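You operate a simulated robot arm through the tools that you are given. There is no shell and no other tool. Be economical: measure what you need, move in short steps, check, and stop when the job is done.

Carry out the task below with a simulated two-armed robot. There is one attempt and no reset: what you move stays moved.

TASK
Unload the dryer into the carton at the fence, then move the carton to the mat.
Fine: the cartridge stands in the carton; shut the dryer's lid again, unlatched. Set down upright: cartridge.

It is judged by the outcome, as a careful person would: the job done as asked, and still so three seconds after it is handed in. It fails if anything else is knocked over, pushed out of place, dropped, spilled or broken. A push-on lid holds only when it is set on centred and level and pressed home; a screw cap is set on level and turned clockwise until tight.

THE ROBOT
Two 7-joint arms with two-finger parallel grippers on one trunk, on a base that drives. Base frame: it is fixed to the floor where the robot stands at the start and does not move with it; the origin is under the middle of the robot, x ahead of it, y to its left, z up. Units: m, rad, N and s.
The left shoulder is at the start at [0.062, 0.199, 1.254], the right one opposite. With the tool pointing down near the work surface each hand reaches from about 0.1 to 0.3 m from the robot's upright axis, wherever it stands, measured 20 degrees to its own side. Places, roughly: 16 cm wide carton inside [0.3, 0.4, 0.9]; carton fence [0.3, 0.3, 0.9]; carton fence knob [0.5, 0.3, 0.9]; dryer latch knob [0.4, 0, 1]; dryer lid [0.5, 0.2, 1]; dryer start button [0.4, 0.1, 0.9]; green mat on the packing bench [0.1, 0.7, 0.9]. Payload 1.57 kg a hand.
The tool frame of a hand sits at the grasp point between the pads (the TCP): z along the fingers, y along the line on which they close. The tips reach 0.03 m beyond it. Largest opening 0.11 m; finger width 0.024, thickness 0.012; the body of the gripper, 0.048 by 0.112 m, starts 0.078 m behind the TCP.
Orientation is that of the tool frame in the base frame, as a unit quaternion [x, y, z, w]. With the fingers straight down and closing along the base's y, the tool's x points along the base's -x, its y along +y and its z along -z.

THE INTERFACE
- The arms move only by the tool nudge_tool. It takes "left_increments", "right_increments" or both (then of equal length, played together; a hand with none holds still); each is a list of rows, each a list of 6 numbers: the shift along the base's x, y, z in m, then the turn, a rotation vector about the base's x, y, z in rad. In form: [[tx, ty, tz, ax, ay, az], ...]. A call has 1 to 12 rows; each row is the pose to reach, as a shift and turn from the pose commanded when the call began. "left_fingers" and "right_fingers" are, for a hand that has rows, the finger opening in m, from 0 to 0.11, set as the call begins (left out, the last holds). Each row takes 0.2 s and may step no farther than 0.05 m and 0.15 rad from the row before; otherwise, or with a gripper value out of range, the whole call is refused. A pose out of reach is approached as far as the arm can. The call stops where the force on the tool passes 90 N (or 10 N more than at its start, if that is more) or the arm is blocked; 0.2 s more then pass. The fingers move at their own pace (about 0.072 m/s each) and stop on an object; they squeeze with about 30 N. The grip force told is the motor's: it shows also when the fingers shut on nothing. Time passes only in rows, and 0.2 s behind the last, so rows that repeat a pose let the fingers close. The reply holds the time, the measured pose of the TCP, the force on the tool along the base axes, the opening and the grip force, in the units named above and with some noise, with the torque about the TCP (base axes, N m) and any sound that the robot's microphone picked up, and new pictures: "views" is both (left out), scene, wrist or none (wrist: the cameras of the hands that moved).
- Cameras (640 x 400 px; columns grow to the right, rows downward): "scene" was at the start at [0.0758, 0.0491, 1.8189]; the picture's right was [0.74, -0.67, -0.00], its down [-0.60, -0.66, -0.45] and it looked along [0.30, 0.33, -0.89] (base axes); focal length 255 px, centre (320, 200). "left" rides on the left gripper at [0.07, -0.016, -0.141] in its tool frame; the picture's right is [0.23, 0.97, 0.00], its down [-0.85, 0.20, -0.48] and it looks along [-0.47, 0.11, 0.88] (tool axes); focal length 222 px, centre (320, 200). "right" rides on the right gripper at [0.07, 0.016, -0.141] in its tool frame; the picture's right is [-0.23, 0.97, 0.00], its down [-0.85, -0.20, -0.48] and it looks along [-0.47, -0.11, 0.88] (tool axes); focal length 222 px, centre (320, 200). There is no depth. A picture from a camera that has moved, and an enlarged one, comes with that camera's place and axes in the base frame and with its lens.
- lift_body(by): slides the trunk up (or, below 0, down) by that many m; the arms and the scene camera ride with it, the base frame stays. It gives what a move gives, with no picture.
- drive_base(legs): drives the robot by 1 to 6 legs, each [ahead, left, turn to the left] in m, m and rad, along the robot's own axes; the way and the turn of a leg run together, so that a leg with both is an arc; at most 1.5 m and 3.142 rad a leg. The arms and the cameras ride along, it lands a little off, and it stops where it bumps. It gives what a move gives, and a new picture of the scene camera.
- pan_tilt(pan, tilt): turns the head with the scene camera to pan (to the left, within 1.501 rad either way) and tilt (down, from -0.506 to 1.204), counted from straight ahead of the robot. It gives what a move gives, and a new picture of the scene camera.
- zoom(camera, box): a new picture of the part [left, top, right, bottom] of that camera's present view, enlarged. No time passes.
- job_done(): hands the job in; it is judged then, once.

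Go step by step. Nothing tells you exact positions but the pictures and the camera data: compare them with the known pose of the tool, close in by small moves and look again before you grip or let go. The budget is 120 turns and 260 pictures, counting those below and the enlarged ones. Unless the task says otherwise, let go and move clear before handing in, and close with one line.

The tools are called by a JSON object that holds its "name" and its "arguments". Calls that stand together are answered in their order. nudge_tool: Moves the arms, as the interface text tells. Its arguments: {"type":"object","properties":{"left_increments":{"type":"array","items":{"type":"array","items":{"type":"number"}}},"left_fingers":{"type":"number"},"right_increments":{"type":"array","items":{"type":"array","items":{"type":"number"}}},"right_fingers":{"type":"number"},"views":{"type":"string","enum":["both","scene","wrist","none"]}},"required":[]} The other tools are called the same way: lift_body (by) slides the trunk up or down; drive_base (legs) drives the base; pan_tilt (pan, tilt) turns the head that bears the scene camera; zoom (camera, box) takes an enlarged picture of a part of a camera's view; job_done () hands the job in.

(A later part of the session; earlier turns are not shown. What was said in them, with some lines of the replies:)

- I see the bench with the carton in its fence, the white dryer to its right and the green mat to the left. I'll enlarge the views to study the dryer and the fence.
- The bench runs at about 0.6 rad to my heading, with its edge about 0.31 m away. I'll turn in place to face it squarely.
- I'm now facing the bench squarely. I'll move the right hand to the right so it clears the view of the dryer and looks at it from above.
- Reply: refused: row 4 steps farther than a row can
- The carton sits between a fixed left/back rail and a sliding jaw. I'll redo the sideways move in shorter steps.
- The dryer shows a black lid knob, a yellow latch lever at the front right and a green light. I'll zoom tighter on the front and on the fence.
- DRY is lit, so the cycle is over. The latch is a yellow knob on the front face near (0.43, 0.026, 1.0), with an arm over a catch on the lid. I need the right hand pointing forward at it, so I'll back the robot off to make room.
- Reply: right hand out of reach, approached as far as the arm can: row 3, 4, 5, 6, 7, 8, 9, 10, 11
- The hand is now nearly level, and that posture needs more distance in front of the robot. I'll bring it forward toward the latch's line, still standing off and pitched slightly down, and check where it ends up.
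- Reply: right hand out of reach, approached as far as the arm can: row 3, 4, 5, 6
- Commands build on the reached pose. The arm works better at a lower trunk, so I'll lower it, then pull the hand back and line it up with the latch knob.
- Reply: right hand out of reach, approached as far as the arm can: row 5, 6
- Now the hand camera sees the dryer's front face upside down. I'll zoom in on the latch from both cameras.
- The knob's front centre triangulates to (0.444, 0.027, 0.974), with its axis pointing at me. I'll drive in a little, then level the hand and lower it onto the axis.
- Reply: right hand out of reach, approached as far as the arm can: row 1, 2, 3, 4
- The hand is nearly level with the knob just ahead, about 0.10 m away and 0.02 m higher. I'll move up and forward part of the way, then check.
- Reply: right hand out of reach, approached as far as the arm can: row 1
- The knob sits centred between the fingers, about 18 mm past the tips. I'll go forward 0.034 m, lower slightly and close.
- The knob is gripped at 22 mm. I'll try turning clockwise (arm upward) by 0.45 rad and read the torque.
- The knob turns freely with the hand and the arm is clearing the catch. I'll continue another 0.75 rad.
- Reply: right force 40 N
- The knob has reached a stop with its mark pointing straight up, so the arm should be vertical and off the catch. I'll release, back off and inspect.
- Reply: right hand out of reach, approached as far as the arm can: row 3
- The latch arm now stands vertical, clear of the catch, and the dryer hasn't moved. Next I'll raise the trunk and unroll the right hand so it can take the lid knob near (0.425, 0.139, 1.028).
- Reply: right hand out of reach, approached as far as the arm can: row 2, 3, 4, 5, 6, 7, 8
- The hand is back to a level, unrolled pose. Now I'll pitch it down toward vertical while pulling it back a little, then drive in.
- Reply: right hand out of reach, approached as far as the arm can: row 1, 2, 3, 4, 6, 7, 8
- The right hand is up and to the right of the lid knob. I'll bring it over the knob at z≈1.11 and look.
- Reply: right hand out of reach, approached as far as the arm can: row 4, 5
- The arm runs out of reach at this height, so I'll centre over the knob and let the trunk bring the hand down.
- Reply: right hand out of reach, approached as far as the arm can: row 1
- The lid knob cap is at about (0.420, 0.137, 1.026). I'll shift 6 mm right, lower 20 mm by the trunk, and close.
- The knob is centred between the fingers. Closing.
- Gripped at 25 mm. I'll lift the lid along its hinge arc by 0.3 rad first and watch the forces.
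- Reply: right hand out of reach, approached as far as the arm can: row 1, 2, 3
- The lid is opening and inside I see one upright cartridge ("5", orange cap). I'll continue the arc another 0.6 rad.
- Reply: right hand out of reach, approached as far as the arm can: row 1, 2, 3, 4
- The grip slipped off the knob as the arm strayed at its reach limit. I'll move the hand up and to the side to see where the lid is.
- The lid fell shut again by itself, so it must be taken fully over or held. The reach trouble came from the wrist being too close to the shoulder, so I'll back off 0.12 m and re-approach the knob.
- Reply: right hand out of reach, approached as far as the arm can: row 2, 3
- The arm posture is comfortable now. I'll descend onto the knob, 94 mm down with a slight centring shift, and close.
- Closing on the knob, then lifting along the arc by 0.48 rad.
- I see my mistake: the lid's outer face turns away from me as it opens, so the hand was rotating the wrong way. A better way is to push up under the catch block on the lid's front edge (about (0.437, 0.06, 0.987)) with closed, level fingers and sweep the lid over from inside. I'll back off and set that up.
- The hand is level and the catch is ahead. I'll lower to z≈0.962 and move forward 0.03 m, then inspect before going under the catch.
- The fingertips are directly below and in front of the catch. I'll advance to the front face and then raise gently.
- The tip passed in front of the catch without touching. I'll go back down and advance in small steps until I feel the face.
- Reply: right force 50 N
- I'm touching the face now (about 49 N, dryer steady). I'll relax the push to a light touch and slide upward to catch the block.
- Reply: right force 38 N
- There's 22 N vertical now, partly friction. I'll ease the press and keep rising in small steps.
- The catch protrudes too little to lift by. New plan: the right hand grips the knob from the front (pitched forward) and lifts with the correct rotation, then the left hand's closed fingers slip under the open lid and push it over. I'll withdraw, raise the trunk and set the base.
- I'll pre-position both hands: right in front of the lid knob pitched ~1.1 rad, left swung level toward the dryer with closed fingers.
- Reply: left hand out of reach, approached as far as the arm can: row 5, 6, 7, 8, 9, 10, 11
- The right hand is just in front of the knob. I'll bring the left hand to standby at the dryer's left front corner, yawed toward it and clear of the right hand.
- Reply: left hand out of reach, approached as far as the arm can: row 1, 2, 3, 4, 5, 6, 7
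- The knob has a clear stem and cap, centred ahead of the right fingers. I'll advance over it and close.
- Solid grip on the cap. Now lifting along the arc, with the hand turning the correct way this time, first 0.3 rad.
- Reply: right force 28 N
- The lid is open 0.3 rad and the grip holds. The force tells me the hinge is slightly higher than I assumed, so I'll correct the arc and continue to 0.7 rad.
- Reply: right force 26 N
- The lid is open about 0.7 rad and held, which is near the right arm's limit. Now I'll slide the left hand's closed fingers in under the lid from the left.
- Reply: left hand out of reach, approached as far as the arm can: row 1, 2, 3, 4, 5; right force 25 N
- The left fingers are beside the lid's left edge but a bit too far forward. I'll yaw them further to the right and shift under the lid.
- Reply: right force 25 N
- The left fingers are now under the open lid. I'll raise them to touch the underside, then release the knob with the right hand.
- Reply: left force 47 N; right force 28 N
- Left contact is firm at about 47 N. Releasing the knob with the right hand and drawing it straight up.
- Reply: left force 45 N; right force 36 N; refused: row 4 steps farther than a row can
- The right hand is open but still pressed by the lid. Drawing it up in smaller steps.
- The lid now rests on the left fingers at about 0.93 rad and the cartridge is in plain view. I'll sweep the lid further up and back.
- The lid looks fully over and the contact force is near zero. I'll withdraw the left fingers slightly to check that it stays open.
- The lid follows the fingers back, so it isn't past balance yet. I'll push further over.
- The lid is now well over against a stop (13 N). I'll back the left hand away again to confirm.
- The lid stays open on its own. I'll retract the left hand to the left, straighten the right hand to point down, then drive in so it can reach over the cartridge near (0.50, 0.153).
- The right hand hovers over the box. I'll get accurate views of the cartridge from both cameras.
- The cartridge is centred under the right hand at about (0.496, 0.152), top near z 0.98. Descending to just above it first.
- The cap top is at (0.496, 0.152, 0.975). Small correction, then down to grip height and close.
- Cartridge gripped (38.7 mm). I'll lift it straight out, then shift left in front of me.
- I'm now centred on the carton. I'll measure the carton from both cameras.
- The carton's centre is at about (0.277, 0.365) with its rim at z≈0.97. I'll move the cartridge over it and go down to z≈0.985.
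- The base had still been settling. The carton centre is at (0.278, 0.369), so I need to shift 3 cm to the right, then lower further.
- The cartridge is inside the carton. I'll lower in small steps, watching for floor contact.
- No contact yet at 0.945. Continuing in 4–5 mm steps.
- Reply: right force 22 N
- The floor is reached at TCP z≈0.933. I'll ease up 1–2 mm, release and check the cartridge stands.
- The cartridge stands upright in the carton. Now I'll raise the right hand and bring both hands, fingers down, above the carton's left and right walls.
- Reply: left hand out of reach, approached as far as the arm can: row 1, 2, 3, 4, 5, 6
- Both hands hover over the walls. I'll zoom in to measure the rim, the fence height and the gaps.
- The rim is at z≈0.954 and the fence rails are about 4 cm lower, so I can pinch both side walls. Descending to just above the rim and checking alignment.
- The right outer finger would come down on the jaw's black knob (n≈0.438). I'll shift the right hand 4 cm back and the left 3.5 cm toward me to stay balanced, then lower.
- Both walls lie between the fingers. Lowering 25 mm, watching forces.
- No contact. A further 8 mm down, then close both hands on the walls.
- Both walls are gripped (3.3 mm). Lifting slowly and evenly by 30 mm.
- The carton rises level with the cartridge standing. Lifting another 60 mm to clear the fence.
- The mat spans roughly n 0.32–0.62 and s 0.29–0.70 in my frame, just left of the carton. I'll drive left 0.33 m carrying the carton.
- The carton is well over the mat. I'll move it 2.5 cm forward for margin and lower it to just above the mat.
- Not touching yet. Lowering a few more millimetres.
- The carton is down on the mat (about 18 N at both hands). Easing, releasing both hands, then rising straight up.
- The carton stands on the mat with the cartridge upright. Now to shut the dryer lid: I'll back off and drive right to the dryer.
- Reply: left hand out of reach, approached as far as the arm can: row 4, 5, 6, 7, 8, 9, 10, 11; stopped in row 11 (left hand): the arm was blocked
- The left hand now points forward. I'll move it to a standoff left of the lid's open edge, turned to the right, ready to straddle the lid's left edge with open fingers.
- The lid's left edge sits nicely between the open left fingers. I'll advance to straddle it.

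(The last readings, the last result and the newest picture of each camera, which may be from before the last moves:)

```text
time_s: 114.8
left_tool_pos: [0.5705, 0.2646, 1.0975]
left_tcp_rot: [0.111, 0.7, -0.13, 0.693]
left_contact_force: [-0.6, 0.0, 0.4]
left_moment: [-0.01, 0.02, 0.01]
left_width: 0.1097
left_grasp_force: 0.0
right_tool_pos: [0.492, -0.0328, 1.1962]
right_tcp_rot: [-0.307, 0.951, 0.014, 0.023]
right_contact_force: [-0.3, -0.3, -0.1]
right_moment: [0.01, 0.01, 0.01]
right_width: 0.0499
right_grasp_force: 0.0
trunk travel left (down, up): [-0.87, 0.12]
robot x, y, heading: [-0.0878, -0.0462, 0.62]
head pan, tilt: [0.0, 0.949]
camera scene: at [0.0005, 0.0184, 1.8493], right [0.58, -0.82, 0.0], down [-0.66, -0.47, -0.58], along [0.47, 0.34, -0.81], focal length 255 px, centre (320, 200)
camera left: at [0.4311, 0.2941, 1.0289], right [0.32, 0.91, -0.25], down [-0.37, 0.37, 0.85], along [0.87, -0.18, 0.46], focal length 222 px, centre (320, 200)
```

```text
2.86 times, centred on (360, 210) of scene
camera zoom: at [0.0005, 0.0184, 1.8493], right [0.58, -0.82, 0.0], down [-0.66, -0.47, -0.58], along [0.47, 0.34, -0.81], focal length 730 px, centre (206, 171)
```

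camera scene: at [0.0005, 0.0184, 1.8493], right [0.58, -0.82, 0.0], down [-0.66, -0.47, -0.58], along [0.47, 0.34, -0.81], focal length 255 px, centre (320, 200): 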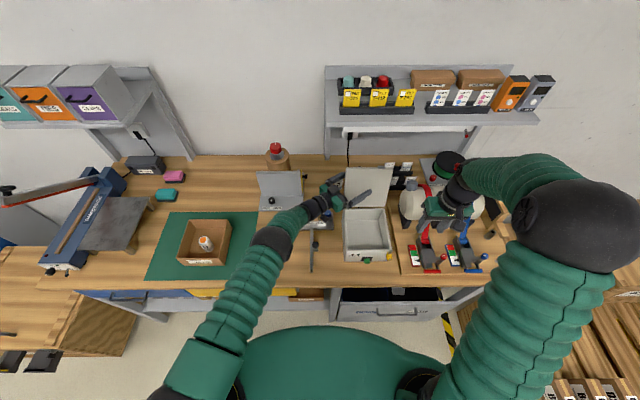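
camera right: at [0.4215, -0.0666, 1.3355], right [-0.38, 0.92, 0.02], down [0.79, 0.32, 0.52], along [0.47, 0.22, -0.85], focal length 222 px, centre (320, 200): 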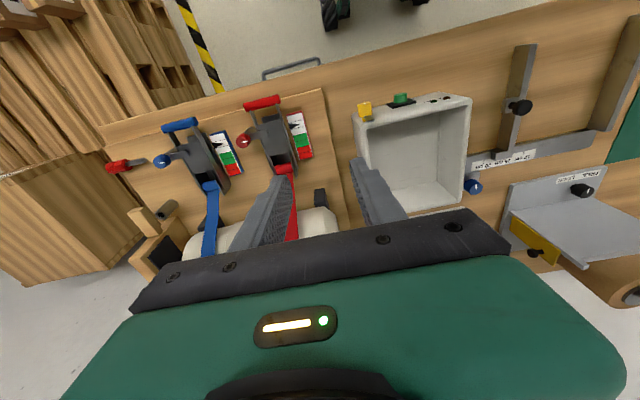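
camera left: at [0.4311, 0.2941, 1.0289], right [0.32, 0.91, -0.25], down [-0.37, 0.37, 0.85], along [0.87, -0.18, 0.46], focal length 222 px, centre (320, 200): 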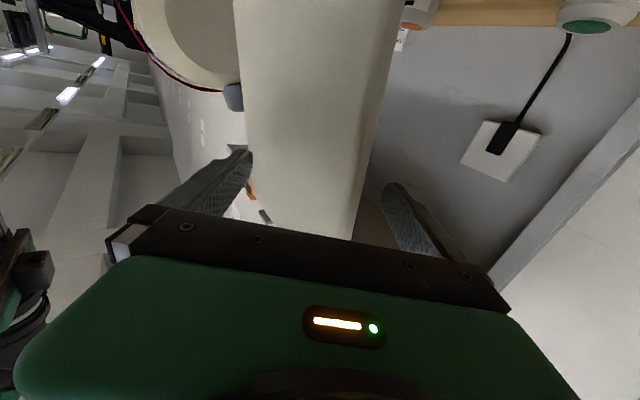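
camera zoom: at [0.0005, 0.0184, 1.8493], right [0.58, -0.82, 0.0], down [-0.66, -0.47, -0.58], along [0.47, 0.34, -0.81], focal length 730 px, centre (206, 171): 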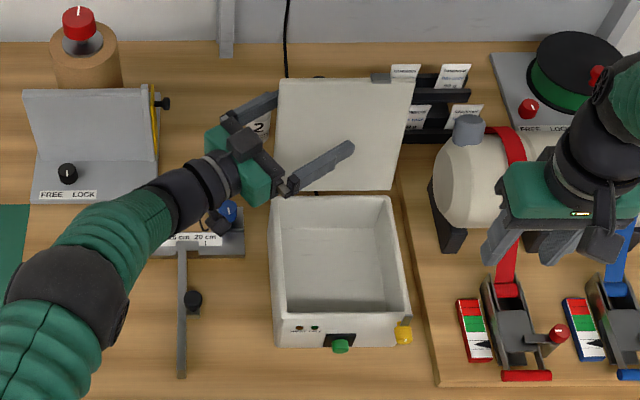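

The rear finger only just overlaps the lid's edge. I'll go 4 cm lower (clear of the knob) and 3 cm further in.

{"name": "nudge_tool", "arguments": {"left_increments": [[0, 0, -0.02, 0, 0, 0], [0, 0, -0.04, 0, 0, 0], [0.014, -0.005, -0.04, 0, 0, 0], [0.028, -0.01, -0.04, 0, 0, 0]], "views": "wrist"}}

{"name": "zoom", "arguments": {"camera": "scene", "box": [290, 140, 430, 280]}}

```text
time_s: 115.8
left_tool_pos: [0.5896, 0.2477, 1.0653]
left_tcp_rot: [0.113, 0.7, -0.132, 0.693]
left_contact_force: [-0.3, -0.6, 0.2]
left_moment: [0.01, 0.01, 0.02]
left_width: 0.1103
left_grasp_force: 0.1
left hand out of reach, approached as far as the arm can: row 3, 4
right_tool_pos: [0.4918, -0.0344, 1.1982]
right_tcp_rot: [-0.306, 0.952, 0.013, 0.022]
right_contact_force: [-0.2, -0.3, 0.4]
right_moment: [0.01, -0.03, -0.02]
right_width: 0.0499
right_grasp_force: 0.2
trunk travel left (down, up): [-0.87, 0.12]
robot x, y, heading: [-0.0882, -0.0448, 0.617]
head pan, tilt: [0.0, 0.949]
camera left: at [0.4508, 0.2766, 0.9954], right [0.33, 0.91, -0.25], down [-0.37, 0.37, 0.85], along [0.87, -0.18, 0.46], focal length 222 px, centre (320, 200)
```

left: 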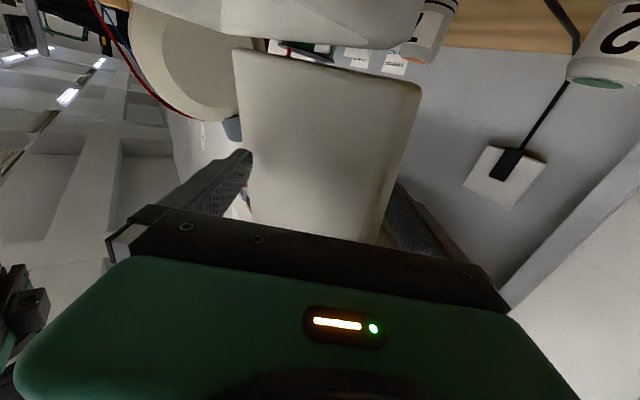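

```text
2.86 times, centred on (360, 210) of scene
camera zoom: at [-0.0004, 0.0176, 1.8493], right [0.58, -0.82, 0.0], down [-0.66, -0.47, -0.58], along [0.47, 0.34, -0.81], focal length 730 px, centre (206, 171)
```

zoom: 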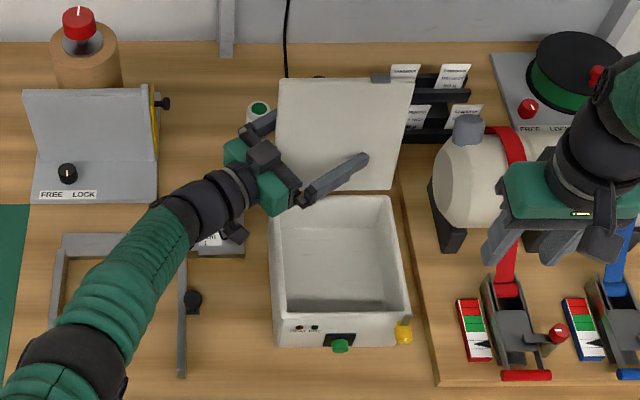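

The lid's left edge is now captured between the fingers, with the rear finger behind it. I'll pull it forward along its arc while rolling the hand with it, first part.

{"name": "nudge_tool", "arguments": {"left_increments": [[-0.0078, -0.0055, 0.0055, 0.097, -0.035, 0], [-0.0156, -0.0109, 0.01, 0.194, -0.07, 0], [-0.0242, -0.0169, 0.013, 0.291, -0.105, 0], [-0.0324, -0.0227, 0.0152, 0.388, -0.14, 0], [-0.0405, -0.0284, 0.016, 0.485, -0.175, 0], [-0.0488, -0.0342, 0.0157, 0.582, -0.21, 0]], "views": "wrist"}}

{"name": "zoom", "arguments": {"camera": "scene", "box": [290, 140, 430, 280]}}

```text
time_s: 117.2
left_tool_pos: [0.5389, 0.215, 1.0836]
left_tcp_rot: [0.32, 0.632, 0.088, 0.7]
left_contact_force: [-2.8, 1.2, 0.8]
left_moment: [-0.08, -0.05, -0.09]
left_width: 0.11
left_grasp_force: 0.1
right_tool_pos: [0.491, -0.0339, 1.1973]
right_tcp_rot: [-0.305, 0.952, 0.013, 0.024]
right_contact_force: [-0.9, -0.2, -0.1]
right_moment: [0.0, 0.04, -0.02]
right_width: 0.0502
right_grasp_force: 0.1
trunk travel left (down, up): [-0.87, 0.12]
robot x, y, heading: [-0.0883, -0.043, 0.621]
head pan, tilt: [0.0, 0.949]
camera left: at [0.4142, 0.285, 1.0148], right [0.31, 0.88, 0.36], down [-0.55, -0.13, 0.82], along [0.77, -0.46, 0.44], focal length 222 px, centre (320, 200)
```

left: 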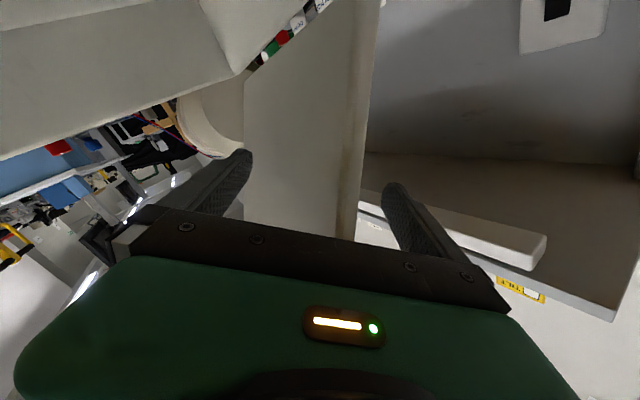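

```text
2.86 times, centred on (360, 210) of scene
camera zoom: at [-0.0008, 0.0178, 1.8494], right [0.58, -0.82, 0.0], down [-0.66, -0.47, -0.58], along [0.47, 0.34, -0.81], focal length 730 px, centre (206, 171)
```

zoom: 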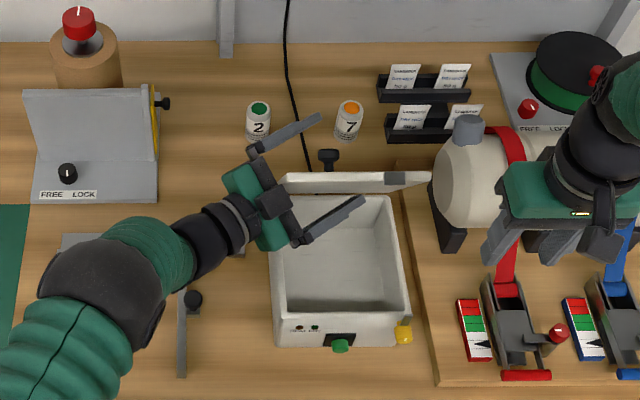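

The lid came forward and now rests on the front finger. Continuing to lower it with the hand.

{"name": "nudge_tool", "arguments": {"left_increments": [[-0.0078, -0.0055, -0.001, 0.094, -0.034, 0], [-0.0156, -0.0109, -0.0045, 0.188, -0.068, 0], [-0.0238, -0.0166, -0.009, 0.282, -0.102, 0], [-0.0311, -0.0218, -0.0135, 0.376, -0.136, 0], [-0.0385, -0.027, -0.0185, 0.47, -0.17, 0], [-0.0455, -0.0319, -0.024, 0.564, -0.204, 0]], "views": "wrist"}}

{"name": "zoom", "arguments": {"camera": "scene", "box": [290, 140, 430, 280]}}

```text
time_s: 118.6
left_tool_pos: [0.4936, 0.1876, 1.0593]
left_tcp_rot: [0.489, 0.51, 0.293, 0.644]
left_contact_force: [-5.4, 12.8, -2.3]
left_moment: [-0.33, -0.38, -0.91]
left_width: 0.1099
left_grasp_force: 0.1
right_tool_pos: [0.4902, -0.0317, 1.1985]
right_tcp_rot: [-0.307, 0.951, 0.012, 0.024]
right_contact_force: [-0.4, 0.0, 0.6]
right_moment: [-0.01, 0.03, 0.01]
right_width: 0.0501
right_grasp_force: 0.1
trunk travel left (down, up): [-0.87, 0.12]
robot x, y, heading: [-0.0893, -0.0423, 0.616]
head pan, tilt: [0.0, 0.949]
camera left: at [0.3791, 0.2883, 1.0163], right [0.19, 0.54, 0.82], down [-0.69, -0.52, 0.5], along [0.7, -0.66, 0.27], focal length 222 px, centre (320, 200)
```

left: 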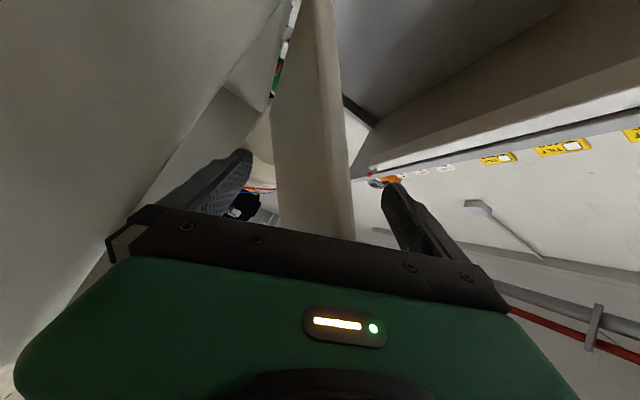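

```text
2.86 times, centred on (360, 210) of scene
camera zoom: at [-0.0016, 0.0216, 1.8498], right [0.58, -0.82, 0.0], down [-0.66, -0.47, -0.58], along [0.47, 0.34, -0.81], focal length 730 px, centre (206, 171)
```

zoom: 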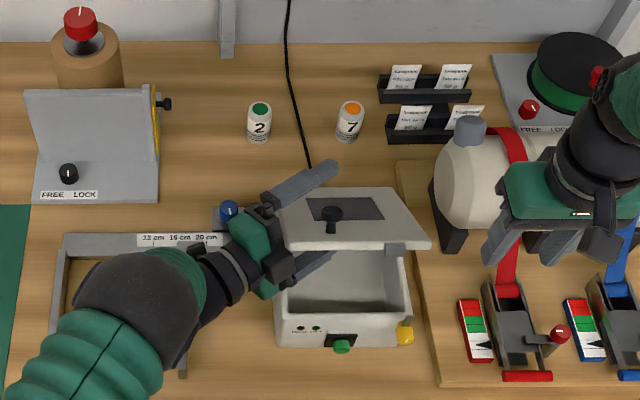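

The lid is at roughly 0.6 rad, resting on the lower finger just above the box rim. Sliding the hand toward me will let the lid down further.

{"name": "nudge_tool", "arguments": {"left_increments": [[-0.018, -0.008, 0.001, 0, 0, 0], [-0.032, -0.018, 0.001, 0, 0, 0], [-0.047, -0.028, 0, 0, 0, 0], [-0.062, -0.035, 0, 0, 0, 0]], "views": "wrist"}}

{"name": "zoom", "arguments": {"camera": "scene", "box": [290, 140, 430, 280]}}

```text
time_s: 119.6
left_tool_pos: [0.4292, 0.1652, 1.0509]
left_tcp_rot: [0.482, 0.521, 0.299, 0.638]
left_contact_force: [8.4, 3.3, 9.3]
left_moment: [0.29, 0.01, 0.04]
left_width: 0.0996
left_grasp_force: 0.1
right_tool_pos: [0.4904, -0.0338, 1.1962]
right_tcp_rot: [-0.307, 0.951, 0.014, 0.023]
right_contact_force: [-0.6, -0.3, -0.6]
right_moment: [0.0, 0.02, -0.02]
right_width: 0.05
right_grasp_force: 0.1
trunk travel left (down, up): [-0.87, 0.12]
robot x, y, heading: [-0.0909, -0.0445, 0.616]
head pan, tilt: [0.0, 0.949]
camera left: at [0.3122, 0.2631, 1.0094], right [0.18, 0.55, 0.82], down [-0.67, -0.54, 0.51], along [0.72, -0.64, 0.27], focal length 222 px, centre (320, 200)
```

left: 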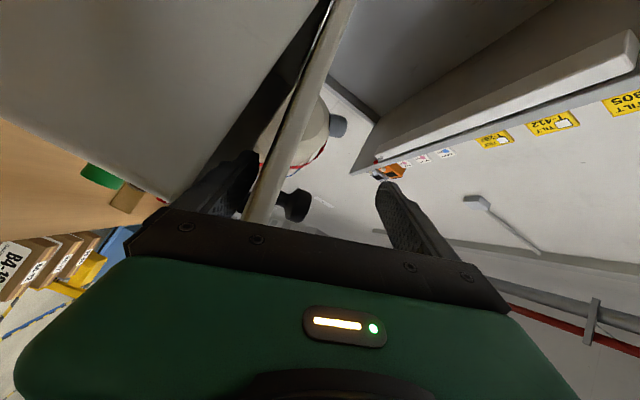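

```text
2.86 times, centred on (360, 210) of scene
camera zoom: at [-0.0003, 0.017, 1.8477], right [0.58, -0.82, 0.0], down [-0.66, -0.47, -0.58], along [0.47, 0.34, -0.81], focal length 730 px, centre (206, 171)
```

zoom: 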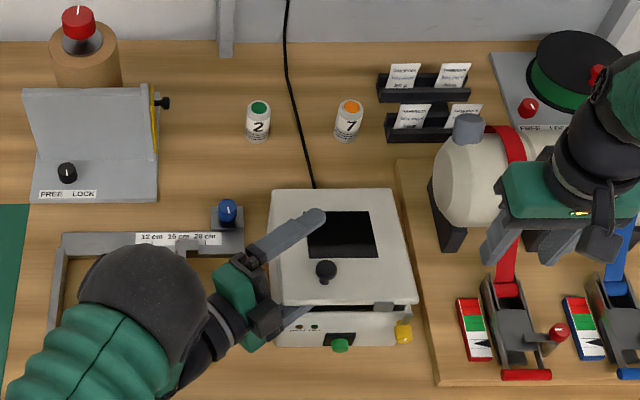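

The lid is nearly down, resting on the finger. I'll draw the finger out toward me so the lid settles the last bit.

{"name": "nudge_tool", "arguments": {"left_increments": [[-0.013, -0.004, 0.004, 0, 0, 0], [-0.028, -0.012, 0.004, 0, 0, 0], [-0.045, -0.021, 0.004, 0, 0, 0], [-0.065, -0.035, 0.004, 0, 0, 0], [-0.09, -0.05, 0.004, 0, 0, 0], [-0.115, -0.06, 0.01, 0, 0, 0]], "views": "wrist"}}

{"name": "zoom", "arguments": {"camera": "scene", "box": [290, 140, 430, 280]}}

```text
time_s: 121.2
left_tool_pos: [0.316, 0.1524, 1.0675]
left_tcp_rot: [0.456, 0.546, 0.331, 0.619]
left_contact_force: [1.1, -0.7, 0.7]
left_moment: [-0.01, -0.01, 0.01]
left_width: 0.11
left_grasp_force: 0.0
right_tool_pos: [0.4892, -0.0337, 1.2007]
right_tcp_rot: [-0.306, 0.952, 0.013, 0.024]
right_contact_force: [0.0, 0.7, 0.0]
right_moment: [-0.01, 0.01, 0.01]
right_width: 0.0497
right_grasp_force: 0.1
trunk travel left (down, up): [-0.87, 0.12]
robot x, y, heading: [-0.0921, -0.0458, 0.615]
head pan, tilt: [0.0, 0.949]
stopped in row 6 (left hand): the arm was blocked; the commanded pose is now the measured one
camera left: at [0.1898, 0.2366, 1.0261], right [0.12, 0.56, 0.82], down [-0.61, -0.61, 0.51], along [0.78, -0.56, 0.27], focal length 222 px, centre (320, 200)
```

left: 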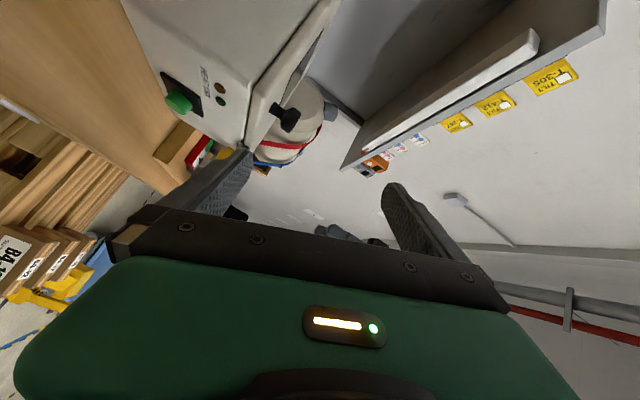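

```text
2.86 times, centred on (360, 210) of scene
camera zoom: at [-0.001, 0.018, 1.8514], right [0.58, -0.82, 0.0], down [-0.66, -0.47, -0.58], along [0.47, 0.34, -0.81], focal length 730 px, centre (206, 171)
```

zoom: 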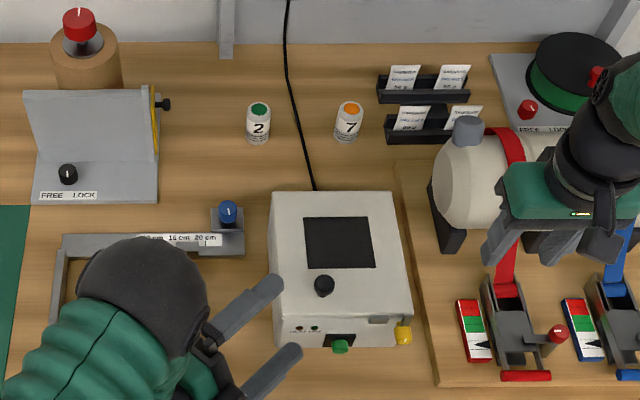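

The lid is shut with the latch arm still upright (unlatched). I'll drive back to move both hands clear and inspect everything.

{"name": "drive_base", "arguments": {"legs": [[-0.35, 0, 0]]}}

{"name": "zoom", "arguments": {"camera": "scene", "box": [320, 120, 420, 220]}}

{"name": "zoom", "arguments": {"camera": "scene", "box": [150, 130, 330, 250]}}

```text
time_s: 123.4
left_tool_pos: [0.0377, -0.0476, 1.0656]
left_tcp_rot: [0.456, 0.544, 0.332, 0.621]
left_contact_force: [-1.0, -0.6, 0.4]
left_moment: [-0.02, 0.01, -0.01]
left_width: 0.1102
left_grasp_force: 0.0
right_tool_pos: [0.2098, -0.235, 1.1971]
right_tcp_rot: [-0.305, 0.952, 0.013, 0.023]
right_contact_force: [0.1, 0.2, -0.3]
right_moment: [-0.04, -0.01, -0.01]
right_width: 0.0502
right_grasp_force: 0.1
trunk travel left (down, up): [-0.87, 0.12]
robot x, y, heading: [-0.3743, -0.2452, 0.615]
head pan, tilt: [0.0, 0.949]
camera scene: at [-0.2798, -0.18, 1.8491], right [0.58, -0.82, 0.0], down [-0.67, -0.47, -0.58], along [0.47, 0.33, -0.82], focal length 255 px, centre (320, 200)
```

scene: 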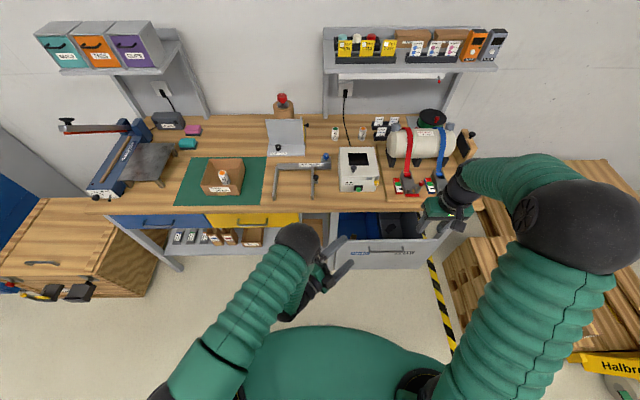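

```text
4.00 times, centred on (370, 170) of scene
camera zoom: at [-0.2798, -0.18, 1.8491], right [0.58, -0.82, 0.0], down [-0.67, -0.47, -0.58], along [0.47, 0.33, -0.82], focal length 1022 px, centre (120, 320)
```

zoom: 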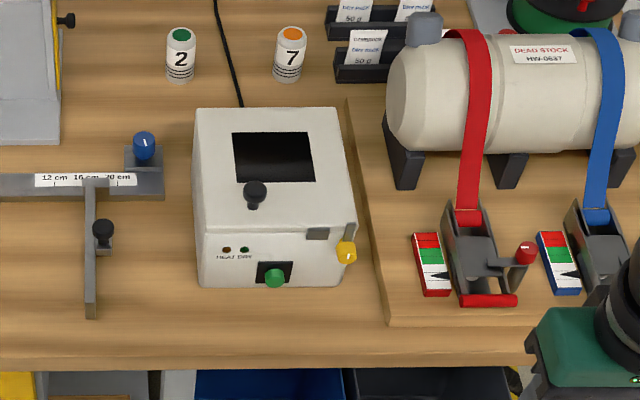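

```text
3.33 times, centred on (240, 190) of scene
camera zoom: at [-0.2798, -0.18, 1.8491], right [0.58, -0.82, 0.0], down [-0.67, -0.47, -0.58], along [0.47, 0.33, -0.82], focal length 851 px, centre (587, 233)
```

zoom: 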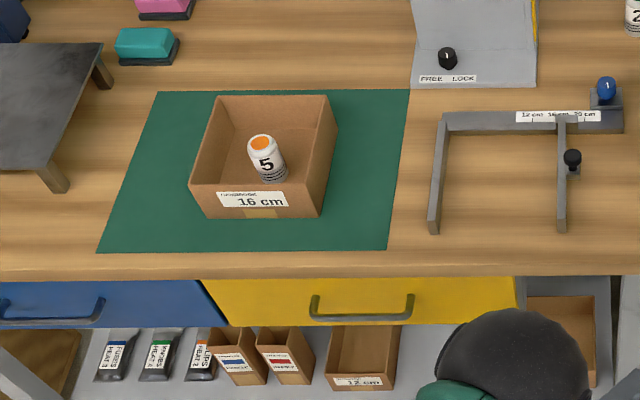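

The cartridge stands upright in the carton on the mat. The dryer's lid is shut with its latch turned away, and nothing else looks disturbed, so I'm handing in.

{"name": "job_done", "arguments": {}}

```text
The job is handed in.
```

The job is handed in: the cartridge stands upright in the carton on the green mat, and the dryer's lid is shut and unlatched. While I worked out how to open the lid, it slipped and fell shut twice. I heard no slam and saw no damage.
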